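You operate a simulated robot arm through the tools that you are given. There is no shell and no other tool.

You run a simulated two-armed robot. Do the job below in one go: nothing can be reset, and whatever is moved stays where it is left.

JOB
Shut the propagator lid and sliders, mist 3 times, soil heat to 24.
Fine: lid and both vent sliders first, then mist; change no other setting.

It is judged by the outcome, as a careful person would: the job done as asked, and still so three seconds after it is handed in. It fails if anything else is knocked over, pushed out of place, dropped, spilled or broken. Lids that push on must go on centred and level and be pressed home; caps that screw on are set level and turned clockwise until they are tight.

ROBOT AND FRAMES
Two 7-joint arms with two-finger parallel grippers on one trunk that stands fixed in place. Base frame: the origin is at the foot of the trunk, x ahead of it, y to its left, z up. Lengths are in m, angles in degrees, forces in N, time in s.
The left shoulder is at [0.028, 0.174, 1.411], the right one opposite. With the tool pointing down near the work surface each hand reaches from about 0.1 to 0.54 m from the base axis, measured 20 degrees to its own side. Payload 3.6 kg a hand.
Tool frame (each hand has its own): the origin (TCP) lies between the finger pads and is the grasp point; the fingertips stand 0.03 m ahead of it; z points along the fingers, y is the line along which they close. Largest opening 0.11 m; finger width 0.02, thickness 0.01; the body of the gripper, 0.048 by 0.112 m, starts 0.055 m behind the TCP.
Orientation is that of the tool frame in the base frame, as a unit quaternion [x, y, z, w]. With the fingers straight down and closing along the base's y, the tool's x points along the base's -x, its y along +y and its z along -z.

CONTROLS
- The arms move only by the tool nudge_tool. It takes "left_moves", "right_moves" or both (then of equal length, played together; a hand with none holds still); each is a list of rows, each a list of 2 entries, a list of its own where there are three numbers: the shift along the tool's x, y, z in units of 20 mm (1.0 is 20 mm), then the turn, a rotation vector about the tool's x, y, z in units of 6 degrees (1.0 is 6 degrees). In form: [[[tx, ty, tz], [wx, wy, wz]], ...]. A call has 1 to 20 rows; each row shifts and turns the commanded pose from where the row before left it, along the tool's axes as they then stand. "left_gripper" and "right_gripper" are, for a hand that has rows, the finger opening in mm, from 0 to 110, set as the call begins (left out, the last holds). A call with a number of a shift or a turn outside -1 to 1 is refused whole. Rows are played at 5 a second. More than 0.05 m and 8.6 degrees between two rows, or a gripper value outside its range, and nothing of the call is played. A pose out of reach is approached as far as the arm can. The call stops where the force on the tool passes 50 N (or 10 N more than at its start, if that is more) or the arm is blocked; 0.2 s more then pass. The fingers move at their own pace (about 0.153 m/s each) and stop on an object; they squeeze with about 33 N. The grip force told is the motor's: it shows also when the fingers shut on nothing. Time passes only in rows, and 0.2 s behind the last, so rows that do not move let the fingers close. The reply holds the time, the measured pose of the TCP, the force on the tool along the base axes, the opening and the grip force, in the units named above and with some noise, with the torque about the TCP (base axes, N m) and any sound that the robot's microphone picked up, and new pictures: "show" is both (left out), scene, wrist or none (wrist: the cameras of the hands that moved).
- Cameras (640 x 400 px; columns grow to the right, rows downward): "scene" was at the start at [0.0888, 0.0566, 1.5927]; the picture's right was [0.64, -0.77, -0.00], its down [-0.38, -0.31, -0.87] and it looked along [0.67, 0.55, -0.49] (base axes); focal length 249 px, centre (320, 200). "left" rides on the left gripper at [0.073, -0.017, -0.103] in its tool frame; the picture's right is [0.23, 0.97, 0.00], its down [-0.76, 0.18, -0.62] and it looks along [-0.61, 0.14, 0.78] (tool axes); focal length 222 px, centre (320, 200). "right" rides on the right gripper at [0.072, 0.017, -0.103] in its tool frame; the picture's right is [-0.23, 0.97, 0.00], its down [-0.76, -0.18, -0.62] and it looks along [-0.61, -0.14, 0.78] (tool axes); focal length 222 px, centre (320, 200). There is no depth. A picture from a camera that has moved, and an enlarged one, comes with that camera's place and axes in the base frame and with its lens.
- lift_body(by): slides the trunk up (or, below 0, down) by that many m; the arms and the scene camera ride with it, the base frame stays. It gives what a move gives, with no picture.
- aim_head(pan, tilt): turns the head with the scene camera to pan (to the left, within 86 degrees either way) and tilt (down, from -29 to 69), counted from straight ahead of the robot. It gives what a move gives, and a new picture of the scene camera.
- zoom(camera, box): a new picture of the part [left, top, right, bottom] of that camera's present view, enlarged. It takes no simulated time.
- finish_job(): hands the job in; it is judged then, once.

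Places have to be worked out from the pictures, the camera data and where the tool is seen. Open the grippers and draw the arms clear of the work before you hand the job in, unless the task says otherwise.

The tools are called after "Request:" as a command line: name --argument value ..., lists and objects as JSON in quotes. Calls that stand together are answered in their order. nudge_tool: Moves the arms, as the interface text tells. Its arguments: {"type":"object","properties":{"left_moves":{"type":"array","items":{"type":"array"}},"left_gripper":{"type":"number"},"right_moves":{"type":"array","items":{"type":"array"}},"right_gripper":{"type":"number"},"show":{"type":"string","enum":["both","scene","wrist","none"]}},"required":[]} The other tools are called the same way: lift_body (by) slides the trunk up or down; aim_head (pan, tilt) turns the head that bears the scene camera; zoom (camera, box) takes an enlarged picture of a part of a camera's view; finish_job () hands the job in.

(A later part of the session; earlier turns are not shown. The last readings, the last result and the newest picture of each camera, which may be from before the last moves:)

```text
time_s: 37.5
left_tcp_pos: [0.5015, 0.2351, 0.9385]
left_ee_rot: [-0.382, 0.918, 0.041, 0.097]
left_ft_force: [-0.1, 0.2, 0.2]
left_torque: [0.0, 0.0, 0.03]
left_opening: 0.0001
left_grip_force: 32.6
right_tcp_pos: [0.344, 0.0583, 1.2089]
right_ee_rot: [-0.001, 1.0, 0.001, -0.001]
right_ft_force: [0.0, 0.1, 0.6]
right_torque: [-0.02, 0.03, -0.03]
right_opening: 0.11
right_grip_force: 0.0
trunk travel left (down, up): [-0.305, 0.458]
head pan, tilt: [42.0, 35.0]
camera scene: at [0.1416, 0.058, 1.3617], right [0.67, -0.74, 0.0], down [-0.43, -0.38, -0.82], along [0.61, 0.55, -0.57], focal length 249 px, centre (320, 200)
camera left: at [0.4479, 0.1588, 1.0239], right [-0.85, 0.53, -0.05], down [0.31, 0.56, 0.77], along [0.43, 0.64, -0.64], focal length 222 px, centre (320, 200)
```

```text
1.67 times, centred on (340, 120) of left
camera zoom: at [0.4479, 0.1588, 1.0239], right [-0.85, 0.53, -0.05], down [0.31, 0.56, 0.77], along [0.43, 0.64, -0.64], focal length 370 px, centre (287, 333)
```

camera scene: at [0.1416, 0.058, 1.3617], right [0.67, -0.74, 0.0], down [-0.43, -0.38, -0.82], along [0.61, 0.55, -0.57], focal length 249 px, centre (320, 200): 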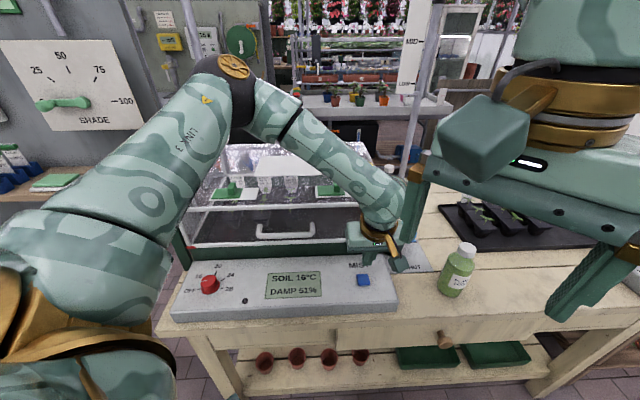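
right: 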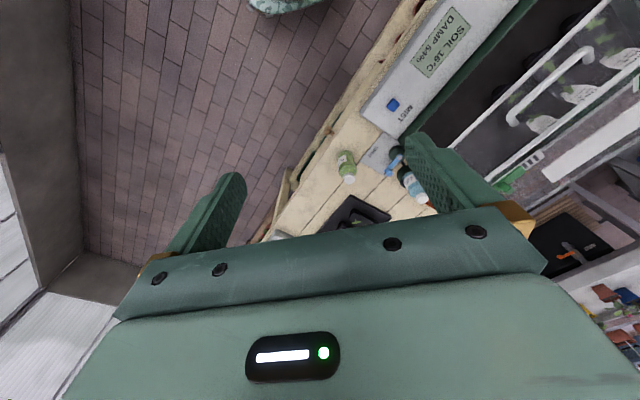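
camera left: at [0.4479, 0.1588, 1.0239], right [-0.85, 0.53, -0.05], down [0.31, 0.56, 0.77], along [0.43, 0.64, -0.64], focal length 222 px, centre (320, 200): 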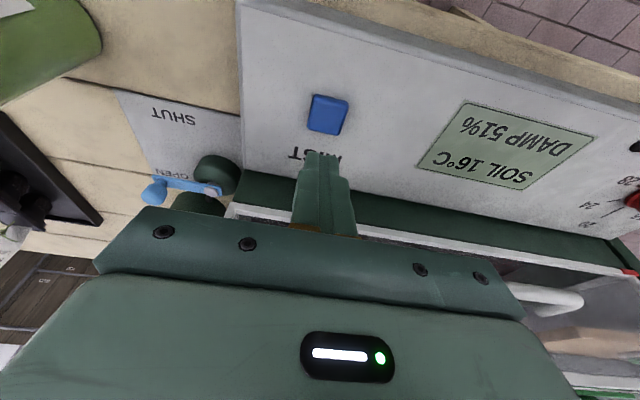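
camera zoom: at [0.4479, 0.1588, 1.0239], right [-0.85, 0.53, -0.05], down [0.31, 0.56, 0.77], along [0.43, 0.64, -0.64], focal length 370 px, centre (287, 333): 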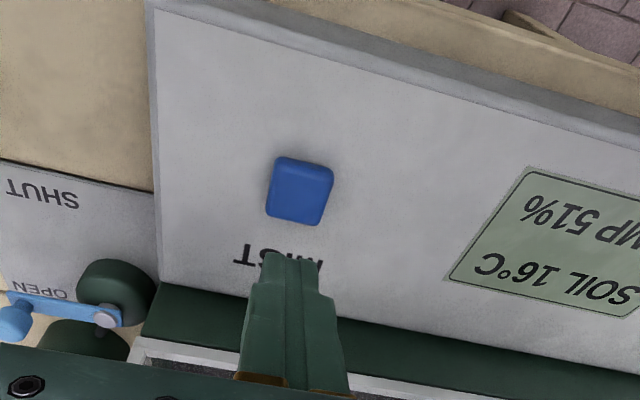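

Tip is directly above the button (tip z≈0.909, button top ≈0.85). I descend to about 1.5 cm above it.

Request:
nudge_tool --left_moves '[[[0.115, 0.04, 0.54], [0, 0, 0]], [[0.115, 0.04, 0.54], [0, 0, 0]], [[0.115, 0.04, 0.54], [0, 0, 0]], [[0.115, 0.04, 0.54], [0, 0, 0]]]' --show "both"

Request:
zoom --camera "left" --box '[200, 60, 440, 260]'

Request:
zoom --camera "scene" --box '[300, 220, 420, 300]'

```text
time_s: 38.5
left_tcp_pos: [0.5002, 0.2391, 0.8955]
left_ee_rot: [-0.381, 0.919, 0.039, 0.096]
left_ft_force: [-0.5, 0.4, 0.6]
left_torque: [-0.02, 0.01, -0.02]
left_opening: 0.0001
left_grip_force: 32.7
right_tcp_pos: [0.3431, 0.0578, 1.2105]
right_ee_rot: [0.0, 1.0, 0.0, -0.001]
right_ft_force: [-0.2, 0.0, -0.9]
right_torque: [-0.01, 0.02, 0.01]
right_opening: 0.1101
right_grip_force: 0.1
trunk travel left (down, up): [-0.305, 0.458]
head pan, tilt: [42.0, 35.0]
camera scene: at [0.1413, 0.0579, 1.3618], right [0.67, -0.74, 0.0], down [-0.43, -0.38, -0.82], along [0.61, 0.55, -0.57], focal length 249 px, centre (320, 200)
camera left: at [0.4454, 0.1618, 0.9815], right [-0.85, 0.53, -0.05], down [0.31, 0.56, 0.77], along [0.43, 0.64, -0.64], focal length 222 px, centre (320, 200)
```

scene: 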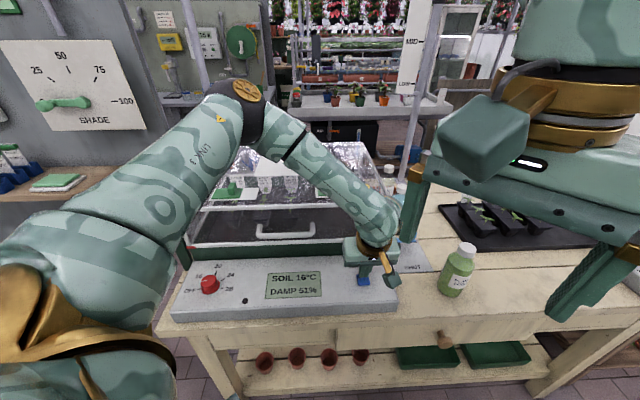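
left: 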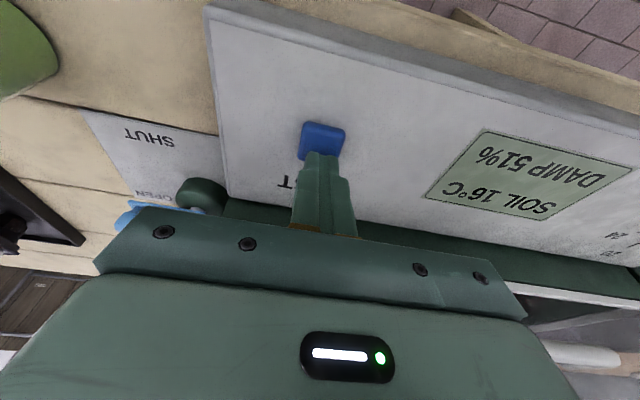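

```text
2.00 times, centred on (320, 160) of left
camera zoom: at [0.4454, 0.1618, 0.9815], right [-0.85, 0.53, -0.05], down [0.31, 0.56, 0.77], along [0.43, 0.64, -0.64], focal length 444 px, centre (320, 280)
```

zoom: 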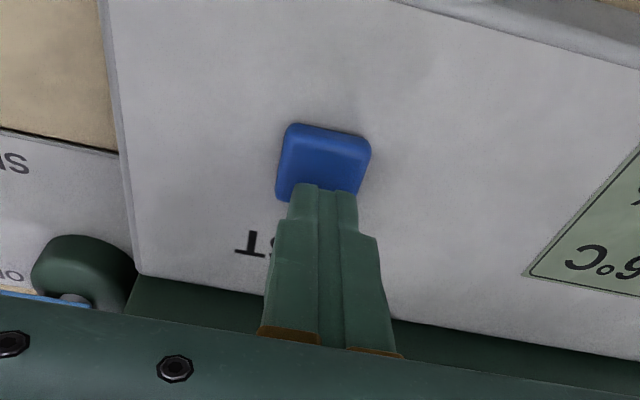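

```text
5.00 times, centred on (360, 260) of scene
camera zoom: at [0.1413, 0.0579, 1.3618], right [0.67, -0.74, 0.0], down [-0.43, -0.38, -0.82], along [0.61, 0.55, -0.57], focal length 1244 px, centre (120, -100)
```

zoom: 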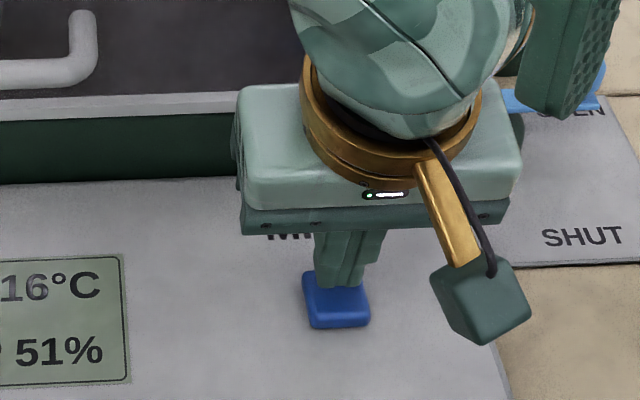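

Aligned on the button. I descend slowly in 3 mm steps toward contact.

Request:
nudge_tool --left_moves '[[[0.03, 0, 0.147], [0, 0, 0]], [[0.03, 0, 0.147], [0, 0, 0]], [[0.03, 0, 0.147], [0, 0, 0]], [[0.03, 0, 0.147], [0, 0, 0]]]' --show "wrist"

Request:
zoom --camera "left" --box '[200, 60, 440, 260]'

Request:
zoom --camera "scene" --box '[300, 220, 420, 300]'

```text
time_s: 39.5
left_tcp_pos: [0.498, 0.2404, 0.8848]
left_ee_rot: [-0.381, 0.919, 0.04, 0.098]
left_ft_force: [-0.1, 0.2, 2.6]
left_torque: [-0.03, -0.03, -0.02]
left_opening: 0.0001
left_grip_force: 33.0
right_tcp_pos: [0.3416, 0.0577, 1.2099]
right_ee_rot: [-0.001, 1.0, 0.0, 0.0]
right_ft_force: [-0.4, -0.3, 0.4]
right_torque: [0.02, -0.03, 0.01]
right_opening: 0.11
right_grip_force: 0.1
trunk travel left (down, up): [-0.305, 0.458]
head pan, tilt: [42.0, 35.0]
heard: click
camera left: at [0.4445, 0.1623, 0.9699], right [-0.85, 0.53, -0.05], down [0.31, 0.56, 0.77], along [0.43, 0.64, -0.64], focal length 222 px, centre (320, 200)
```

left: 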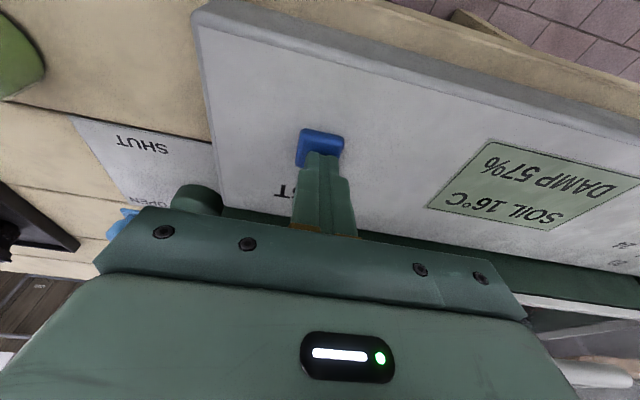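

```text
2.00 times, centred on (320, 160) of left
camera zoom: at [0.4445, 0.1623, 0.9699], right [-0.85, 0.53, -0.05], down [0.31, 0.56, 0.77], along [0.43, 0.64, -0.64], focal length 444 px, centre (320, 280)
```

zoom: 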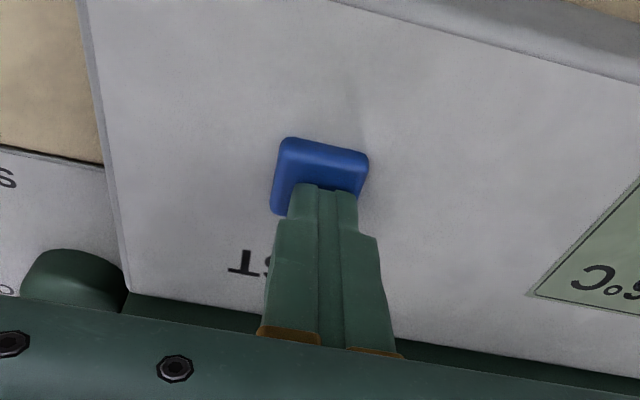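

```text
5.00 times, centred on (360, 260) of scene
camera zoom: at [0.141, 0.0577, 1.3619], right [0.67, -0.74, 0.0], down [-0.43, -0.38, -0.82], along [0.61, 0.55, -0.57], focal length 1244 px, centre (120, -100)
```

zoom: 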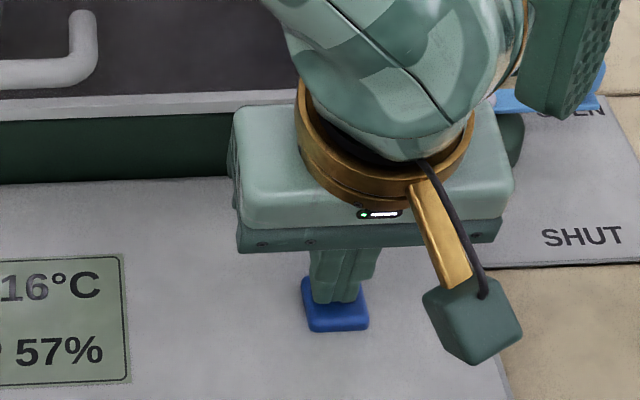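

A click was heard and DAMP rose from 51% to 57%: mist #1. I release the button fully and pause.

Request:
nudge_tool --left_moves '[[[-0.03, 0, -0.147], [0, 0, 0]], [[-0.03, 0, -0.147], [0, 0, 0]], [[-0.03, 0, -0.147], [0, 0, 0]], [[-0.03, 0, -0.147], [0, 0, 0]], [[0, 0, 0], [0, 0, 0]], [[0, 0, 0], [0, 0, 0]], [[0, 0, 0], [0, 0, 0]], [[0, 0, 0], [0, 0, 0]], [[0, 0, 0], [0, 0, 0]]]' --show "none"

Request:
zoom --camera "scene" --box '[240, 220, 420, 320]'

```text
time_s: 41.5
left_tcp_pos: [0.4971, 0.2402, 0.8963]
left_ee_rot: [-0.382, 0.918, 0.04, 0.097]
left_ft_force: [0.5, -0.7, -0.2]
left_torque: [-0.03, 0.01, -0.03]
left_opening: 0.0002
left_grip_force: 33.6
right_tcp_pos: [0.3428, 0.0573, 1.209]
right_ee_rot: [-0.001, 1.0, 0.0, 0.0]
right_ft_force: [-0.9, 0.2, -0.5]
right_torque: [0.0, 0.02, -0.01]
right_opening: 0.1101
right_grip_force: 0.1
trunk travel left (down, up): [-0.305, 0.458]
head pan, tilt: [42.0, 35.0]
```

```text
3.56 times, centred on (330, 270) of scene
camera zoom: at [0.1411, 0.0579, 1.3618], right [0.67, -0.74, 0.0], down [-0.43, -0.38, -0.82], along [0.61, 0.55, -0.57], focal length 885 px, centre (284, -49)
```

zoom: 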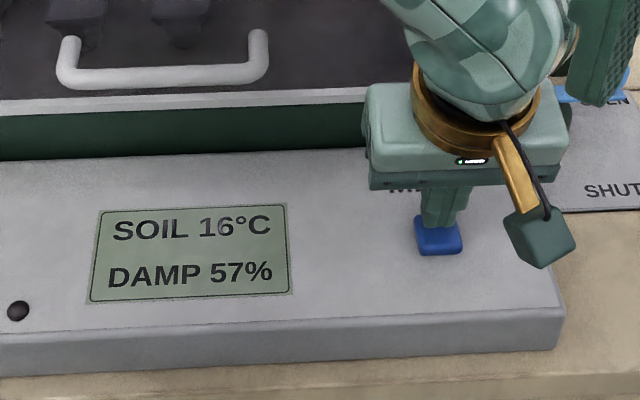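

DAMP steady at 57% and the button is clear. Now press #2 with the same stroke.

Request:
nudge_tool --left_moves '[[[0.03, 0, 0.147], [0, 0, 0]], [[0.03, 0, 0.147], [0, 0, 0]], [[0.03, 0, 0.147], [0, 0, 0]], [[0.03, 0, 0.147], [0, 0, 0]], [[0, 0, 0], [0, 0, 0]]]' --show "none"

Request:
zoom --camera "scene" --box '[240, 220, 420, 320]'

```text
time_s: 42.7
left_tcp_pos: [0.4966, 0.2387, 0.8859]
left_ee_rot: [-0.381, 0.919, 0.039, 0.096]
left_ft_force: [0.3, -0.6, 2.7]
left_torque: [-0.02, 0.02, 0.0]
left_opening: 0.0
left_grip_force: 32.9
right_tcp_pos: [0.3447, 0.0579, 1.2097]
right_ee_rot: [0.0, 1.0, 0.0, -0.001]
right_ft_force: [-1.1, 0.6, -0.8]
right_torque: [0.05, -0.01, 0.02]
right_opening: 0.11
right_grip_force: 0.1
trunk travel left (down, up): [-0.305, 0.458]
head pan, tilt: [42.0, 35.0]
heard: click
```

```text
3.56 times, centred on (330, 270) of scene
camera zoom: at [0.1411, 0.0577, 1.3618], right [0.67, -0.74, 0.0], down [-0.43, -0.38, -0.82], along [0.61, 0.55, -0.57], focal length 885 px, centre (284, -49)
```

zoom: 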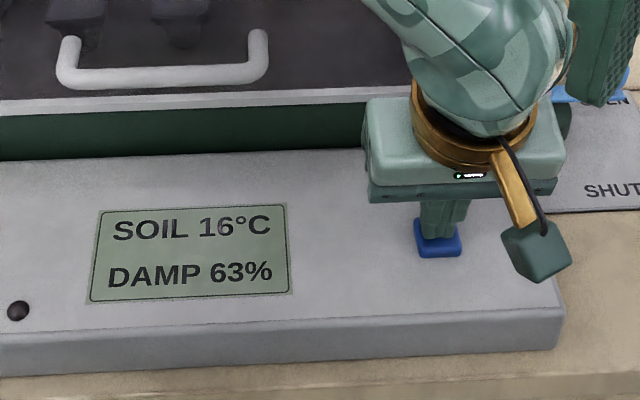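

Click heard and DAMP went to 63%: mist #2. I release and pause again.

Request:
nudge_tool --left_moves '[[[-0.03, 0, -0.147], [0, 0, 0]], [[-0.03, 0, -0.147], [0, 0, 0]], [[-0.03, 0, -0.147], [0, 0, 0]], [[-0.03, 0, -0.147], [0, 0, 0]], [[0, 0, 0], [0, 0, 0]], [[0, 0, 0], [0, 0, 0]], [[0, 0, 0], [0, 0, 0]], [[0, 0, 0], [0, 0, 0]], [[0, 0, 0], [0, 0, 0]]]' --show "none"

Request:
zoom --camera "scene" --box '[240, 220, 420, 320]'

```text
time_s: 44.7
left_tcp_pos: [0.4978, 0.2391, 0.8965]
left_ee_rot: [-0.382, 0.918, 0.041, 0.096]
left_ft_force: [0.1, -0.4, 0.3]
left_torque: [0.01, -0.03, -0.03]
left_opening: 0.0
left_grip_force: 33.0
right_tcp_pos: [0.3429, 0.0574, 1.2098]
right_ee_rot: [-0.001, 1.0, 0.0, -0.001]
right_ft_force: [0.5, 0.2, -0.2]
right_torque: [0.02, -0.02, 0.02]
right_opening: 0.1098
right_grip_force: 0.0
trunk travel left (down, up): [-0.305, 0.458]
head pan, tilt: [42.0, 35.0]
```

```text
3.56 times, centred on (330, 270) of scene
camera zoom: at [0.1411, 0.0579, 1.3618], right [0.67, -0.74, 0.0], down [-0.43, -0.38, -0.82], along [0.61, 0.55, -0.57], focal length 885 px, centre (284, -49)
```

zoom: 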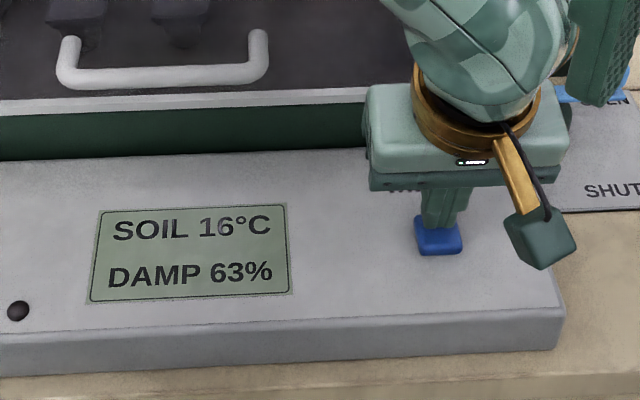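

Display steady at 63%. Now press #3, the last one.

Request:
nudge_tool --left_moves '[[[0.03, 0, 0.147], [0, 0, 0]], [[0.03, 0, 0.147], [0, 0, 0]], [[0.03, 0, 0.147], [0, 0, 0]], [[0.03, 0, 0.147], [0, 0, 0]], [[0, 0, 0], [0, 0, 0]]]' --show "none"

Request:
zoom --camera "scene" --box '[240, 220, 420, 320]'

```text
time_s: 45.9
left_tcp_pos: [0.4968, 0.2381, 0.8832]
left_ee_rot: [-0.381, 0.919, 0.039, 0.097]
left_ft_force: [0.0, 0.3, 2.5]
left_torque: [-0.03, 0.0, -0.02]
left_opening: 0.0
left_grip_force: 33.1
right_tcp_pos: [0.3431, 0.058, 1.2097]
right_ee_rot: [-0.001, 1.0, 0.0, -0.001]
right_ft_force: [0.3, 0.4, -0.3]
right_torque: [0.02, 0.0, 0.01]
right_opening: 0.11
right_grip_force: 0.0
trunk travel left (down, up): [-0.305, 0.458]
head pan, tilt: [42.0, 35.0]
heard: click
```

```text
3.56 times, centred on (330, 270) of scene
camera zoom: at [0.1409, 0.0578, 1.3619], right [0.67, -0.74, 0.0], down [-0.43, -0.38, -0.82], along [0.61, 0.55, -0.57], focal length 885 px, centre (284, -49)
```

zoom: 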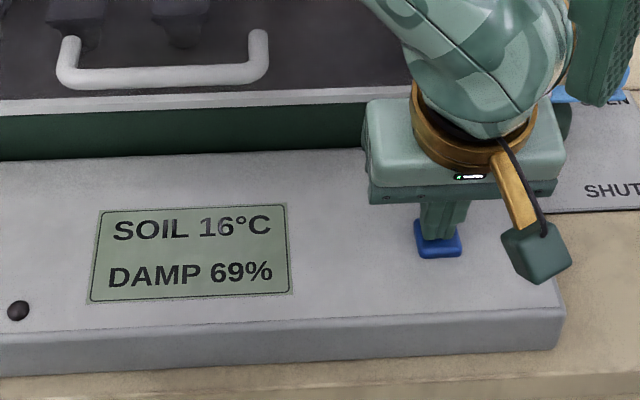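

Third click, DAMP 69%: three mists done. Now I lift off the button, raise clear of the handle height, and travel left toward the soil-heat knob.

Request:
nudge_tool --left_moves '[[[-0.2, 0, -0.957], [0, 0, 0]], [[-0.2, 0, -0.957], [0, 0, 0]], [[-0.2, 0, -0.957], [0, 0, 0]], [[-0.2, 0, -0.957], [0, 0, 0]], [[-0.2, 0, -0.957], [0, 0, 0]], [[-0.2, 0, -0.957], [0, 0, 0]], [[-0.2, 0, -0.957], [0, 0, 0]], [[0, 1, 0], [0, 0, 0]], [[0, 1, 0], [0, 0, 0]], [[0, 1, 0], [0, 0, 0]], [[0, 1, 0], [0, 0, 0]], [[0, 1, 0], [0, 0, 0]], [[0, 1, 0], [0, 0, 0]], [[0, 1, 0], [0, 0, 0]], [[0, 1, 0], [0, 0, 0]], [[0, 1, 0], [0, 0, 0]], [[0, 1, 0], [0, 0, 0]], [[0, 1, 0], [0, 0, 0]], [[0, 1, 0], [0, 0, 0]]]' --show "scene"

Request:
zoom --camera "scene" --box '[150, 130, 450, 330]'

```text
time_s: 49.9
left_tcp_pos: [0.3265, 0.4068, 1.0209]
left_ee_rot: [-0.381, 0.919, 0.04, 0.097]
left_ft_force: [-0.1, -0.3, 0.2]
left_torque: [0.01, 0.0, 0.0]
left_opening: 0.0002
left_grip_force: 32.8
right_tcp_pos: [0.3433, 0.058, 1.2079]
right_ee_rot: [0.0, 1.0, 0.0, -0.001]
right_ft_force: [0.4, -0.2, 0.2]
right_torque: [0.0, -0.03, 0.03]
right_opening: 0.1098
right_grip_force: 0.1
trunk travel left (down, up): [-0.305, 0.458]
head pan, tilt: [42.0, 35.0]
camera scene: at [0.1404, 0.0582, 1.3619], right [0.67, -0.74, 0.0], down [-0.43, -0.38, -0.82], along [0.61, 0.55, -0.57], focal length 249 px, centre (320, 200)
```

scene: 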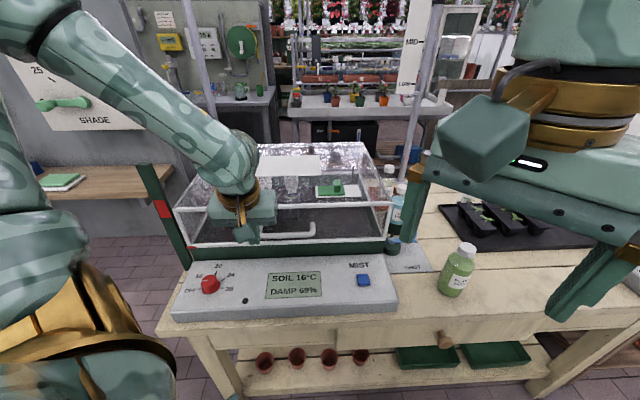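

```text
2.00 times, centred on (300, 230) of scene
camera zoom: at [0.1404, 0.0582, 1.3619], right [0.67, -0.74, 0.0], down [-0.43, -0.38, -0.82], along [0.61, 0.55, -0.57], focal length 498 px, centre (360, 140)
```

zoom: 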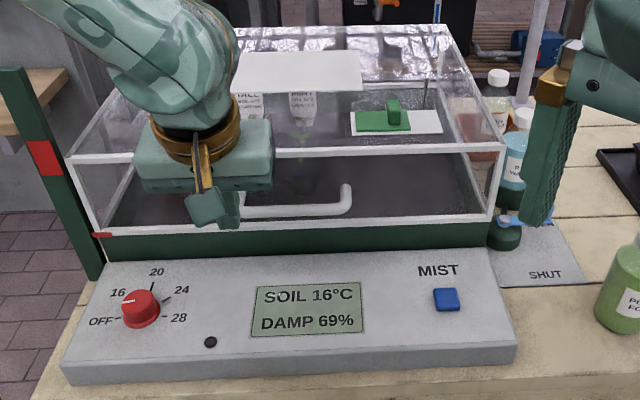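

DAMP holds 69%. I continue left to above the knob, reduce the tilt to about 6° to match the panel, and open the fingers.

Request:
nudge_tool --left_moves '[[[0, 1, 0], [0, 0, 0]], [[0, 1, 0], [0, 0, 0]], [[0, 1, 0], [0, 0, 0]], [[0, 1, 0], [0, 0, 0]], [[0, 1, 0], [0, 0, 0]], [[0, 1, 0], [0, 0, 0]], [[0, 0.36, 0], [0, 1, 0]]]' --left_gripper 70 --show "both"

Request:
zoom --camera "left" --box '[200, 0, 440, 220]'

Request:
zoom --camera "scene" --box '[160, 220, 280, 320]'

```text
time_s: 51.5
left_tcp_pos: [0.2373, 0.4983, 1.0223]
left_ee_rot: [-0.382, 0.923, 0.019, 0.047]
left_ft_force: [-0.2, 0.0, 0.5]
left_torque: [-0.01, 0.0, 0.02]
left_opening: 0.0699
left_grip_force: 0.1
right_tcp_pos: [0.3442, 0.0583, 1.2088]
right_ee_rot: [-0.001, 1.0, 0.0, 0.0]
right_ft_force: [0.4, 0.2, 0.3]
right_torque: [0.0, -0.02, 0.02]
right_opening: 0.1103
right_grip_force: 0.1
trunk travel left (down, up): [-0.305, 0.458]
head pan, tilt: [42.0, 35.0]
camera scene: at [0.1413, 0.0587, 1.3617], right [0.67, -0.74, 0.0], down [-0.43, -0.38, -0.82], along [0.61, 0.55, -0.57], focal length 249 px, centre (320, 200)
camera left: at [0.1908, 0.4285, 1.1157], right [-0.85, 0.53, -0.02], down [0.36, 0.62, 0.7], along [0.38, 0.58, -0.72], focal length 222 px, centre (320, 200)
```

scene: 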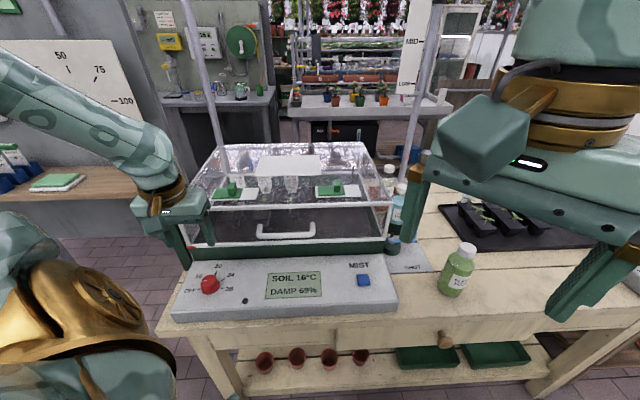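
left: 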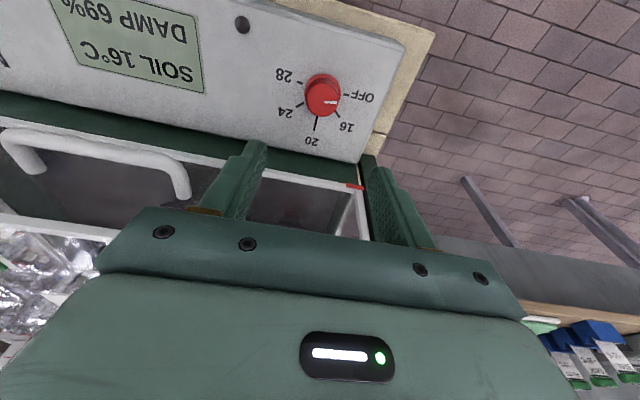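

```text
1.82 times, centred on (320, 110) of left
camera zoom: at [0.1908, 0.4285, 1.1157], right [-0.85, 0.53, -0.02], down [0.36, 0.62, 0.7], along [0.38, 0.58, -0.72], focal length 404 px, centre (320, 364)
```

zoom: 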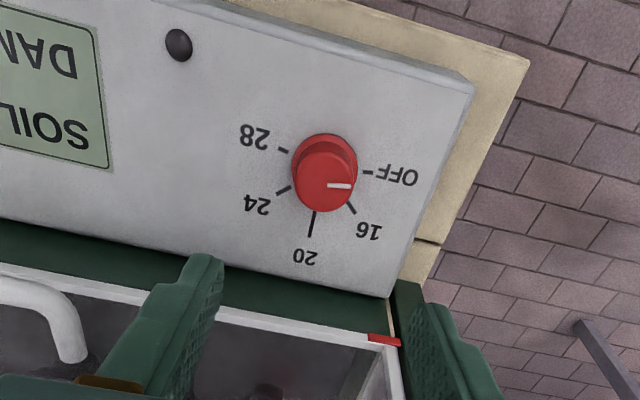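

```text
4.00 times, centred on (220, 270) of scene
camera zoom: at [0.1413, 0.0587, 1.3617], right [0.67, -0.74, 0.0], down [-0.43, -0.38, -0.82], along [0.61, 0.55, -0.57], focal length 995 px, centre (720, -80)
```

zoom: 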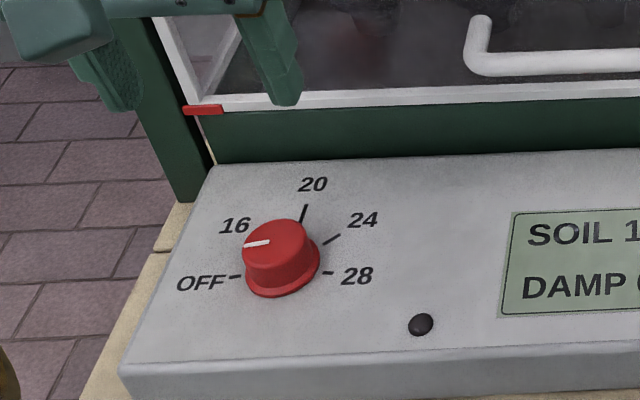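

Both cameras put the knob's top centre at a≈-0.186, b≈0.529, z≈0.866, pointer at OFF. It needs about 150° clockwise to 24, so I first turn the hand 75° counter-clockwise up here, to have room for a clockwise sweep.

Request:
nudge_tool --left_moves '[[[0, 0, 0], [0, 0, -1]], [[0, 0, 0], [0, 0, -1]], [[0, 0, 0], [0, 0, -1]], [[0, 0, 0], [0, 0, -1]], [[0, 0, 0], [0, 0, -1]], [[0, 0, 0], [0, 0, -1]], [[0, 0, 0], [0, 0, -1]], [[0, 0, 0], [0, 0, -1]], [[0, 0, 0], [0, 0, -1]], [[0, 0, 0], [0, 0, -1]], [[0, 0, 0], [0, 0, -1]], [[0, 0, 0], [0, 0, -1]], [[0, 0, 0], [0, 0, -0.5]]]' --left_gripper 70 --show "both"

Request:
zoom --camera "left" --box '[160, 0, 480, 240]'

```text
time_s: 54.3
left_tcp_pos: [0.2374, 0.4973, 1.0197]
left_ee_rot: [0.866, -0.498, 0.014, -0.05]
left_ft_force: [0.4, 1.1, -0.3]
left_torque: [-0.02, -0.01, 0.0]
left_opening: 0.0699
left_grip_force: 0.1
right_tcp_pos: [0.3439, 0.059, 1.2093]
right_ee_rot: [-0.001, 1.0, 0.0, -0.001]
right_ft_force: [0.6, 0.5, 0.0]
right_torque: [0.01, -0.01, 0.0]
right_opening: 0.11
right_grip_force: 0.0
trunk travel left (down, up): [-0.305, 0.458]
head pan, tilt: [42.0, 35.0]
camera scene: at [0.141, 0.058, 1.3618], right [0.67, -0.74, 0.0], down [-0.43, -0.38, -0.82], along [0.61, 0.55, -0.57], focal length 249 px, centre (320, 200)
camera left: at [0.2807, 0.4362, 1.123], right [-0.72, -0.68, -0.1], down [-0.58, 0.52, 0.62], along [-0.37, 0.51, -0.78], focal length 222 px, centre (320, 200)
```

scene: 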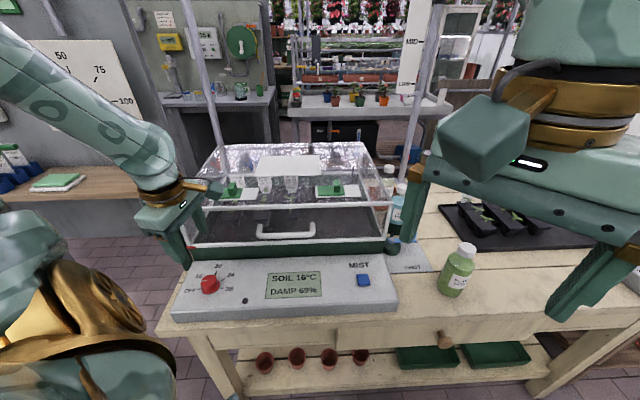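
left: 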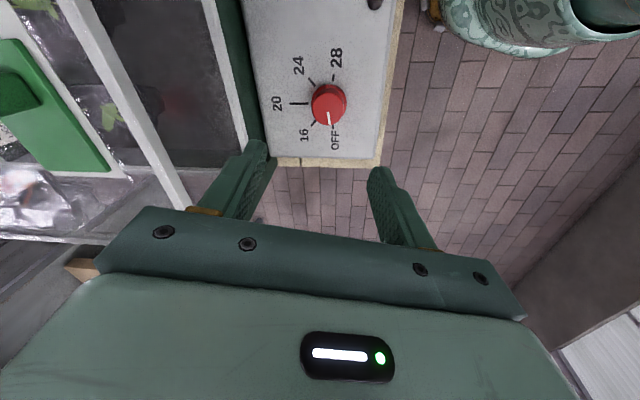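

```text
1.67 times, centred on (320, 120) of left
camera zoom: at [0.2807, 0.4362, 1.123], right [-0.72, -0.68, -0.1], down [-0.58, 0.52, 0.62], along [-0.37, 0.51, -0.78], focal length 370 px, centre (320, 333)
```

zoom: 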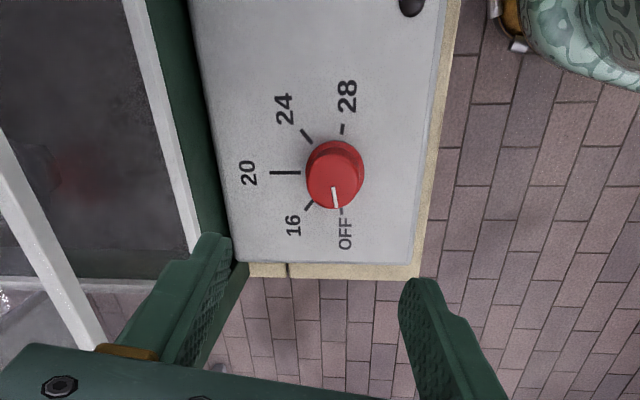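

The rotation is fine. I descend halfway toward the knob with small lateral corrections and check clearance from the green post.

Request:
nudge_tool --left_moves '[[[0, 0.08, 1], [0, 0, 0]], [[0, 0.08, 1], [0, 0, 0]], [[0, 0.08, 1], [0, 0, 0]], [[0, 0.08, 1], [0, 0, 0]]]' --left_gripper 70 --show "both"

Request:
zoom --camera "left" --box '[160, 0, 480, 240]'

Request:
zoom --camera "scene" --box '[100, 120, 280, 320]'

```text
time_s: 55.3
left_tcp_pos: [0.2379, 0.5001, 0.9406]
left_ee_rot: [0.865, -0.499, 0.014, -0.051]
left_ft_force: [0.2, 0.6, 1.0]
left_torque: [-0.03, 0.02, 0.02]
left_opening: 0.0699
left_grip_force: 0.0
right_tcp_pos: [0.3437, 0.0579, 1.2084]
right_ee_rot: [0.0, 1.0, 0.0, -0.002]
right_ft_force: [-0.1, 0.1, 0.8]
right_torque: [-0.02, -0.01, 0.02]
right_opening: 0.11
right_grip_force: 0.1
trunk travel left (down, up): [-0.305, 0.458]
head pan, tilt: [42.0, 35.0]
camera scene: at [0.142, 0.0581, 1.3616], right [0.67, -0.74, 0.0], down [-0.43, -0.38, -0.82], along [0.61, 0.55, -0.57], focal length 249 px, centre (320, 200)
camera left: at [0.2815, 0.4385, 1.0415], right [-0.72, -0.68, -0.1], down [-0.58, 0.52, 0.62], along [-0.37, 0.51, -0.78], focal length 222 px, centre (320, 200)
```

scene: 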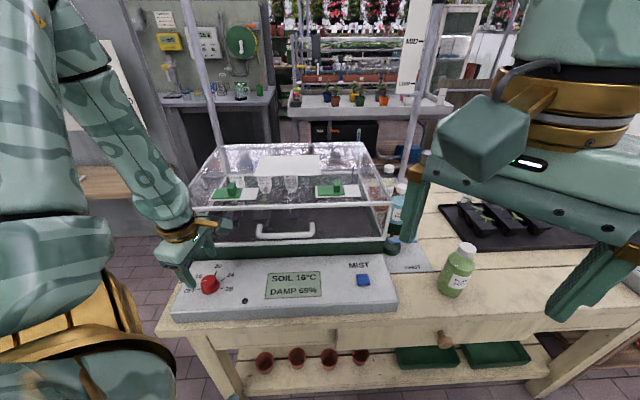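
left: 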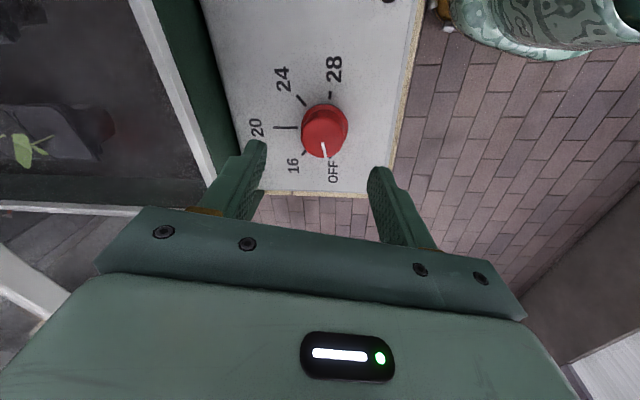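

```text
1.67 times, centred on (320, 120) of left
camera zoom: at [0.2815, 0.4385, 1.0415], right [-0.72, -0.68, -0.1], down [-0.58, 0.52, 0.62], along [-0.37, 0.51, -0.78], focal length 370 px, centre (320, 333)
```

zoom: 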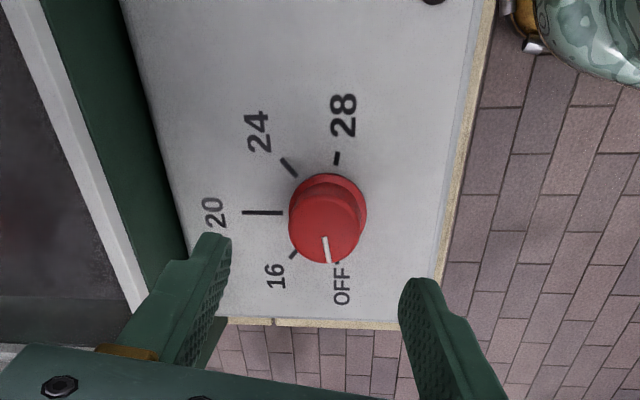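

```text
2.00 times, centred on (190, 220) of scene
camera zoom: at [0.142, 0.0581, 1.3616], right [0.67, -0.74, 0.0], down [-0.43, -0.38, -0.82], along [0.61, 0.55, -0.57], focal length 498 px, centre (580, 160)
```

zoom: 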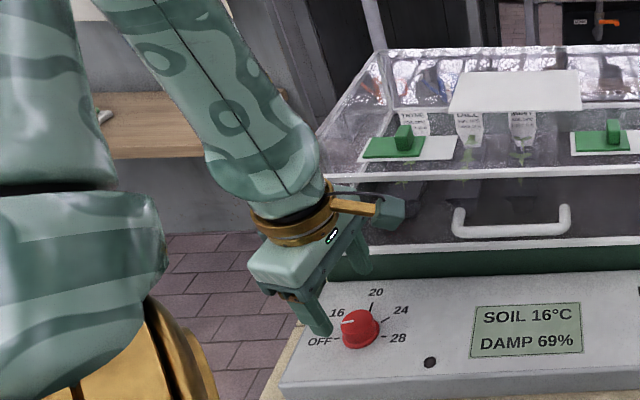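

Alignment is good to about 3 mm and the wrist is clear of the post. I descend the remaining 6 cm so the pads straddle the knob, correcting sideways by 3 mm.

Request:
nudge_tool --left_moves '[[[0, 0.06, 0.9], [0, 0, 0]], [[0, 0.06, 0.9], [0, 0, 0]], [[0, 0.04, 0.6], [0, 0, 0]], [[0, 0, 0.5], [0, 0, 0]]]' --left_gripper 70 --show "both"

Request:
zoom --camera "left" --box '[200, 60, 440, 240]'

Request:
zoom --camera "scene" --box '[140, 200, 260, 300]'

```text
time_s: 56.3
left_tcp_pos: [0.24, 0.5022, 0.8826]
left_ee_rot: [0.865, -0.499, 0.015, -0.051]
left_ft_force: [0.1, 0.0, -0.7]
left_torque: [-0.03, 0.02, 0.01]
left_opening: 0.0703
left_grip_force: 0.1
right_tcp_pos: [0.3434, 0.058, 1.2101]
right_ee_rot: [-0.001, 1.0, 0.0, -0.001]
right_ft_force: [0.4, -0.8, 0.5]
right_torque: [0.0, 0.0, 0.02]
right_opening: 0.11
right_grip_force: 0.0
trunk travel left (down, up): [-0.305, 0.458]
head pan, tilt: [42.0, 35.0]
camera scene: at [0.1412, 0.0582, 1.3618], right [0.67, -0.74, 0.0], down [-0.43, -0.38, -0.82], along [0.61, 0.55, -0.57], focal length 249 px, centre (320, 200)
camera left: at [0.2835, 0.4404, 0.9843], right [-0.73, -0.68, -0.1], down [-0.58, 0.52, 0.62], along [-0.37, 0.51, -0.78], focal length 222 px, centre (320, 200)
```

scene: 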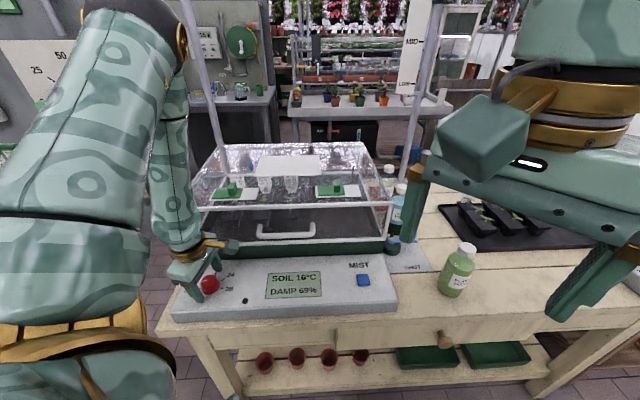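
left: 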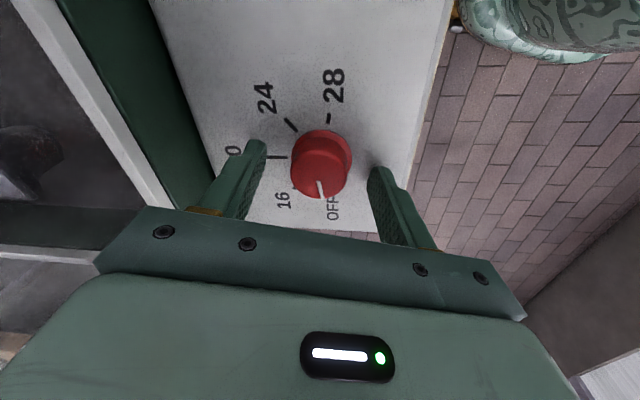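

```text
2.22 times, centred on (320, 150) of left
camera zoom: at [0.2835, 0.4404, 0.9843], right [-0.73, -0.68, -0.1], down [-0.58, 0.52, 0.62], along [-0.37, 0.51, -0.78], focal length 494 px, centre (320, 311)
```

zoom: 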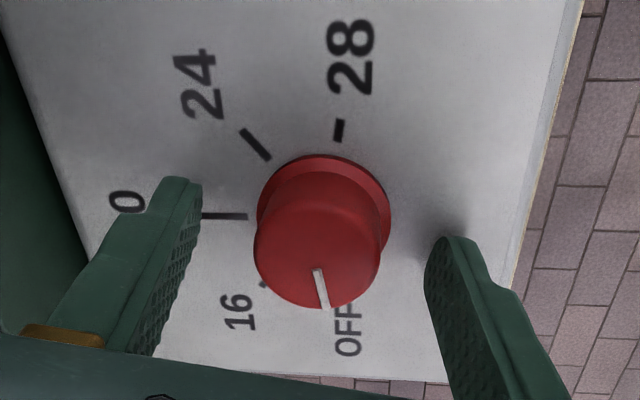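

```text
4.00 times, centred on (200, 250) of scene
camera zoom: at [0.1412, 0.0582, 1.3618], right [0.67, -0.74, 0.0], down [-0.43, -0.38, -0.82], along [0.61, 0.55, -0.57], focal length 995 px, centre (800, 0)
```

zoom: 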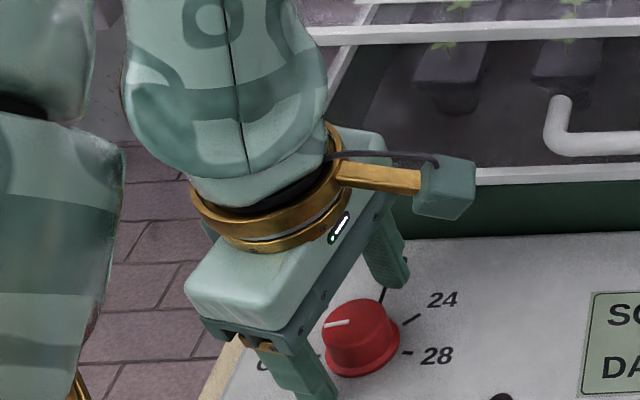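

The pads straddle the knob symmetrically. I close the gripper on it, holding position.

Request:
nudge_tool --left_moves '[[[0, 0, 0], [0, 0, 0]], [[0, 0, 0], [0, 0, 0]], [[0, 0, 0], [0, 0, 0]]]' --left_gripper 0 --show "wrist"

Request:
zoom --camera "left" --box '[200, 60, 440, 240]'

```text
time_s: 57.1
left_tcp_pos: [0.2408, 0.5018, 0.8834]
left_ee_rot: [0.865, -0.498, 0.014, -0.051]
left_ft_force: [2.7, 2.0, 4.2]
left_torque: [-0.52, 0.59, 0.03]
left_opening: 0.0365
left_grip_force: 44.9
right_tcp_pos: [0.3435, 0.0576, 1.2094]
right_ee_rot: [-0.001, 1.0, 0.0, -0.001]
right_ft_force: [-0.4, -0.7, -0.1]
right_torque: [-0.01, 0.0, -0.01]
right_opening: 0.1102
right_grip_force: 0.0
trunk travel left (down, up): [-0.305, 0.458]
head pan, tilt: [42.0, 35.0]
camera left: at [0.2836, 0.4403, 0.9846], right [-0.72, -0.68, -0.1], down [-0.58, 0.52, 0.62], along [-0.37, 0.51, -0.78], focal length 222 px, centre (320, 200)
```

left: 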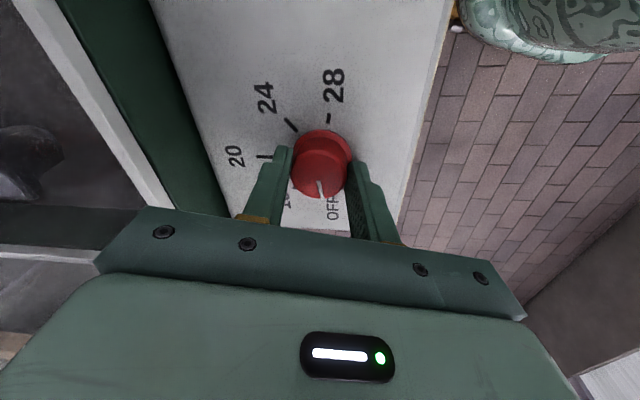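

```text
2.22 times, centred on (320, 150) of left
camera zoom: at [0.2836, 0.4403, 0.9846], right [-0.72, -0.68, -0.1], down [-0.58, 0.52, 0.62], along [-0.37, 0.51, -0.78], focal length 494 px, centre (320, 311)
```

zoom: 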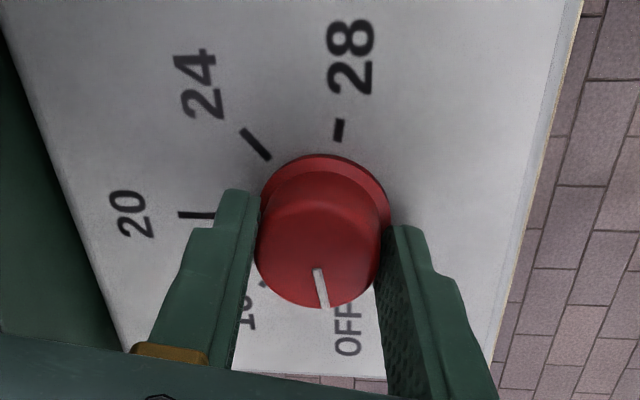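

Gripped (36.5 mm). I turn clockwise 24° first and verify that the knob follows.

Request:
nudge_tool --left_moves '[[[0, 0, 0], [0, 0, 1]], [[0, 0, 0], [0, 0, 1]], [[0, 0, 0], [0, 0, 1]], [[0, 0, 0], [0, 0, 1]]]' --left_gripper 0 --show "wrist"

Request:
zoom --camera "left" --box '[200, 60, 440, 240]'

Request:
zoom --camera "scene" --box '[140, 200, 340, 320]'

```text
time_s: 58.1
left_tcp_pos: [0.2399, 0.5026, 0.8831]
left_ee_rot: [0.742, -0.669, 0.003, -0.052]
left_ft_force: [5.4, -4.3, -6.2]
left_torque: [-1.0, 0.26, -0.02]
left_opening: 0.0364
left_grip_force: 44.9
right_tcp_pos: [0.3438, 0.0581, 1.2093]
right_ee_rot: [0.0, 1.0, 0.0, -0.001]
right_ft_force: [-0.4, -0.3, 0.5]
right_torque: [-0.01, -0.02, -0.05]
right_opening: 0.1101
right_grip_force: 0.0
trunk travel left (down, up): [-0.305, 0.458]
head pan, tilt: [42.0, 35.0]
camera left: at [0.257, 0.4246, 0.9818], right [-0.94, -0.32, -0.09], down [-0.3, 0.69, 0.65], along [-0.15, 0.64, -0.75], focal length 222 px, centre (320, 200)
```

left: 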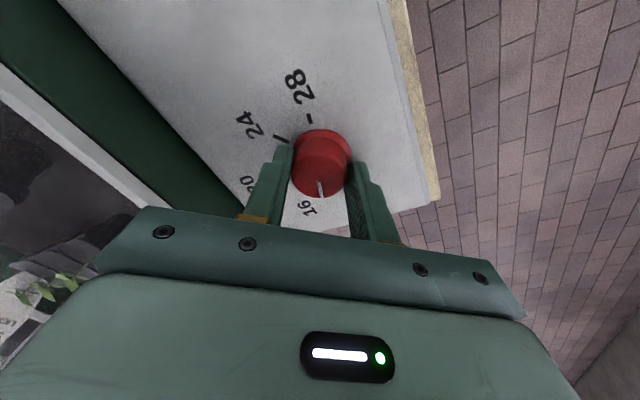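

```text
2.22 times, centred on (320, 150) of left
camera zoom: at [0.257, 0.4246, 0.9818], right [-0.94, -0.32, -0.09], down [-0.3, 0.69, 0.65], along [-0.15, 0.64, -0.75], focal length 494 px, centre (320, 311)
```

zoom: 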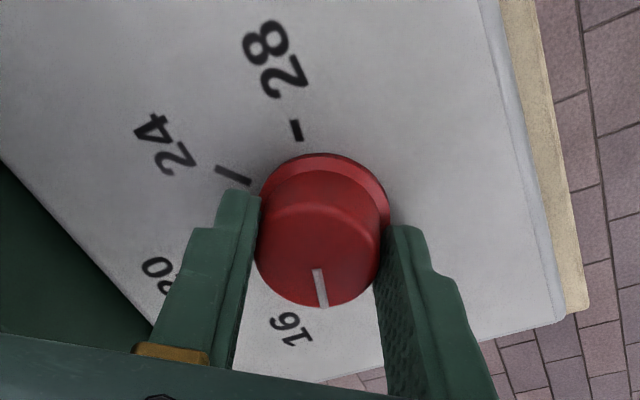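

```text
3.20 times, centred on (240, 260) of scene
camera zoom: at [0.142, 0.058, 1.3616], right [0.67, -0.74, 0.0], down [-0.43, -0.38, -0.82], along [0.61, 0.55, -0.57], focal length 796 px, centre (576, 8)
```

zoom: 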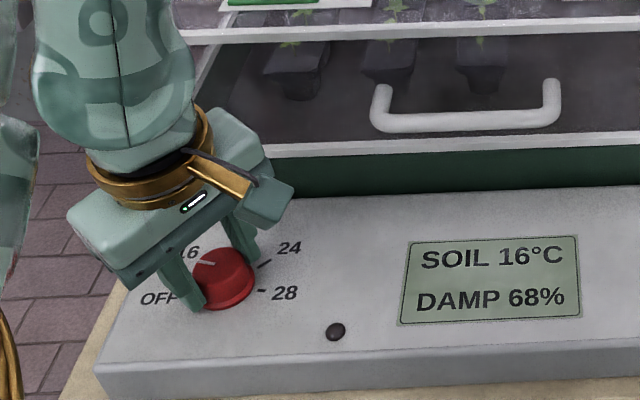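

The knob follows the grip exactly (pointer stays fixed relative to the fingers). From the tick geometry each step is about 50°, so 24 is about 150° from OFF; I continue with another 60°.

Request:
nudge_tool --left_moves '[[[0, 0, 0], [0, 0, 1]], [[0, 0, 0], [0, 0, 1]], [[0, 0, 0], [0, 0, 1]], [[0, 0, 0], [0, 0, 1]], [[0, 0, 0], [0, 0, 1]], [[0, 0, 0], [0, 0, 1]], [[0, 0, 0], [0, 0, 1]], [[0, 0, 0], [0, 0, 1]], [[0, 0, 0], [0, 0, 1]], [[0, 0, 0], [0, 0, 1]]]' --left_gripper 0 --show "both"

Request:
zoom --camera "left" --box '[200, 60, 440, 240]'

Request:
zoom --camera "scene" --box '[140, 200, 340, 320]'

```text
time_s: 60.3
left_tcp_pos: [0.2412, 0.5025, 0.8828]
left_ee_rot: [-0.308, 0.95, 0.026, 0.048]
left_ft_force: [10.6, -7.9, 9.6]
left_torque: [-0.36, -0.92, -0.05]
left_opening: 0.035
left_grip_force: 45.0
right_tcp_pos: [0.3445, 0.0553, 1.2098]
right_ee_rot: [0.0, 1.0, 0.001, -0.001]
right_ft_force: [0.4, -0.4, 0.5]
right_torque: [0.01, 0.01, 0.03]
right_opening: 0.11
right_grip_force: 0.0
trunk travel left (down, up): [-0.305, 0.458]
head pan, tilt: [42.0, 35.0]
camera scene: at [0.1418, 0.056, 1.3619], right [0.67, -0.74, 0.0], down [-0.43, -0.38, -0.82], along [0.61, 0.55, -0.57], focal length 249 px, centre (320, 200)
camera left: at [0.1842, 0.4386, 0.9779], right [-0.76, 0.66, -0.01], down [0.46, 0.54, 0.7], along [0.47, 0.53, -0.71], focal length 222 px, centre (320, 200)
```

scene: 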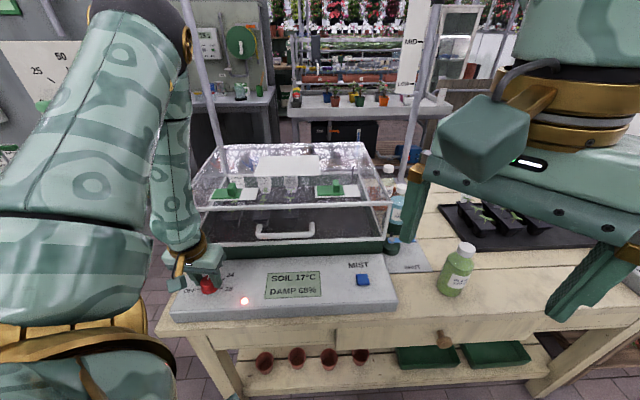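
left: 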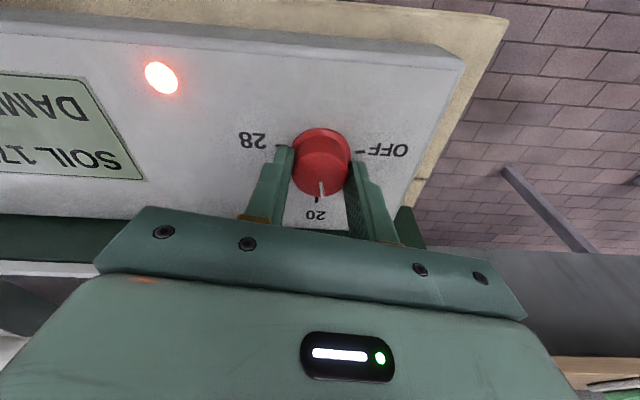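

```text
2.22 times, centred on (320, 150) of left
camera zoom: at [0.1842, 0.4386, 0.9779], right [-0.76, 0.66, -0.01], down [0.46, 0.54, 0.7], along [0.47, 0.53, -0.71], focal length 494 px, centre (320, 311)
```

zoom: 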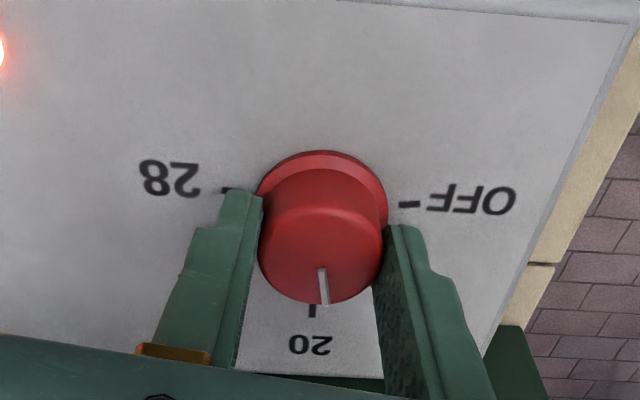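

```text
3.20 times, centred on (240, 260) of scene
camera zoom: at [0.1418, 0.056, 1.3619], right [0.67, -0.74, 0.0], down [-0.43, -0.38, -0.82], along [0.61, 0.55, -0.57], focal length 796 px, centre (576, 8)
```

zoom: 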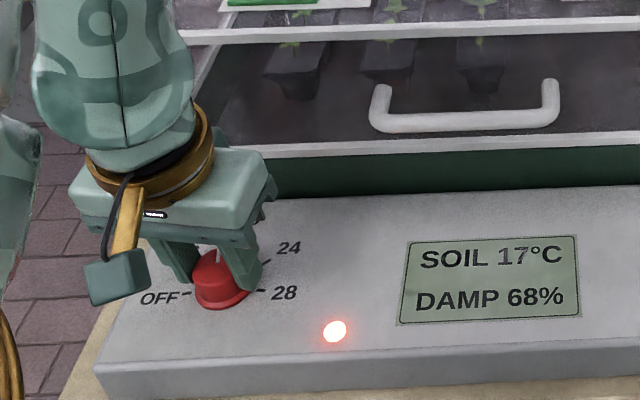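

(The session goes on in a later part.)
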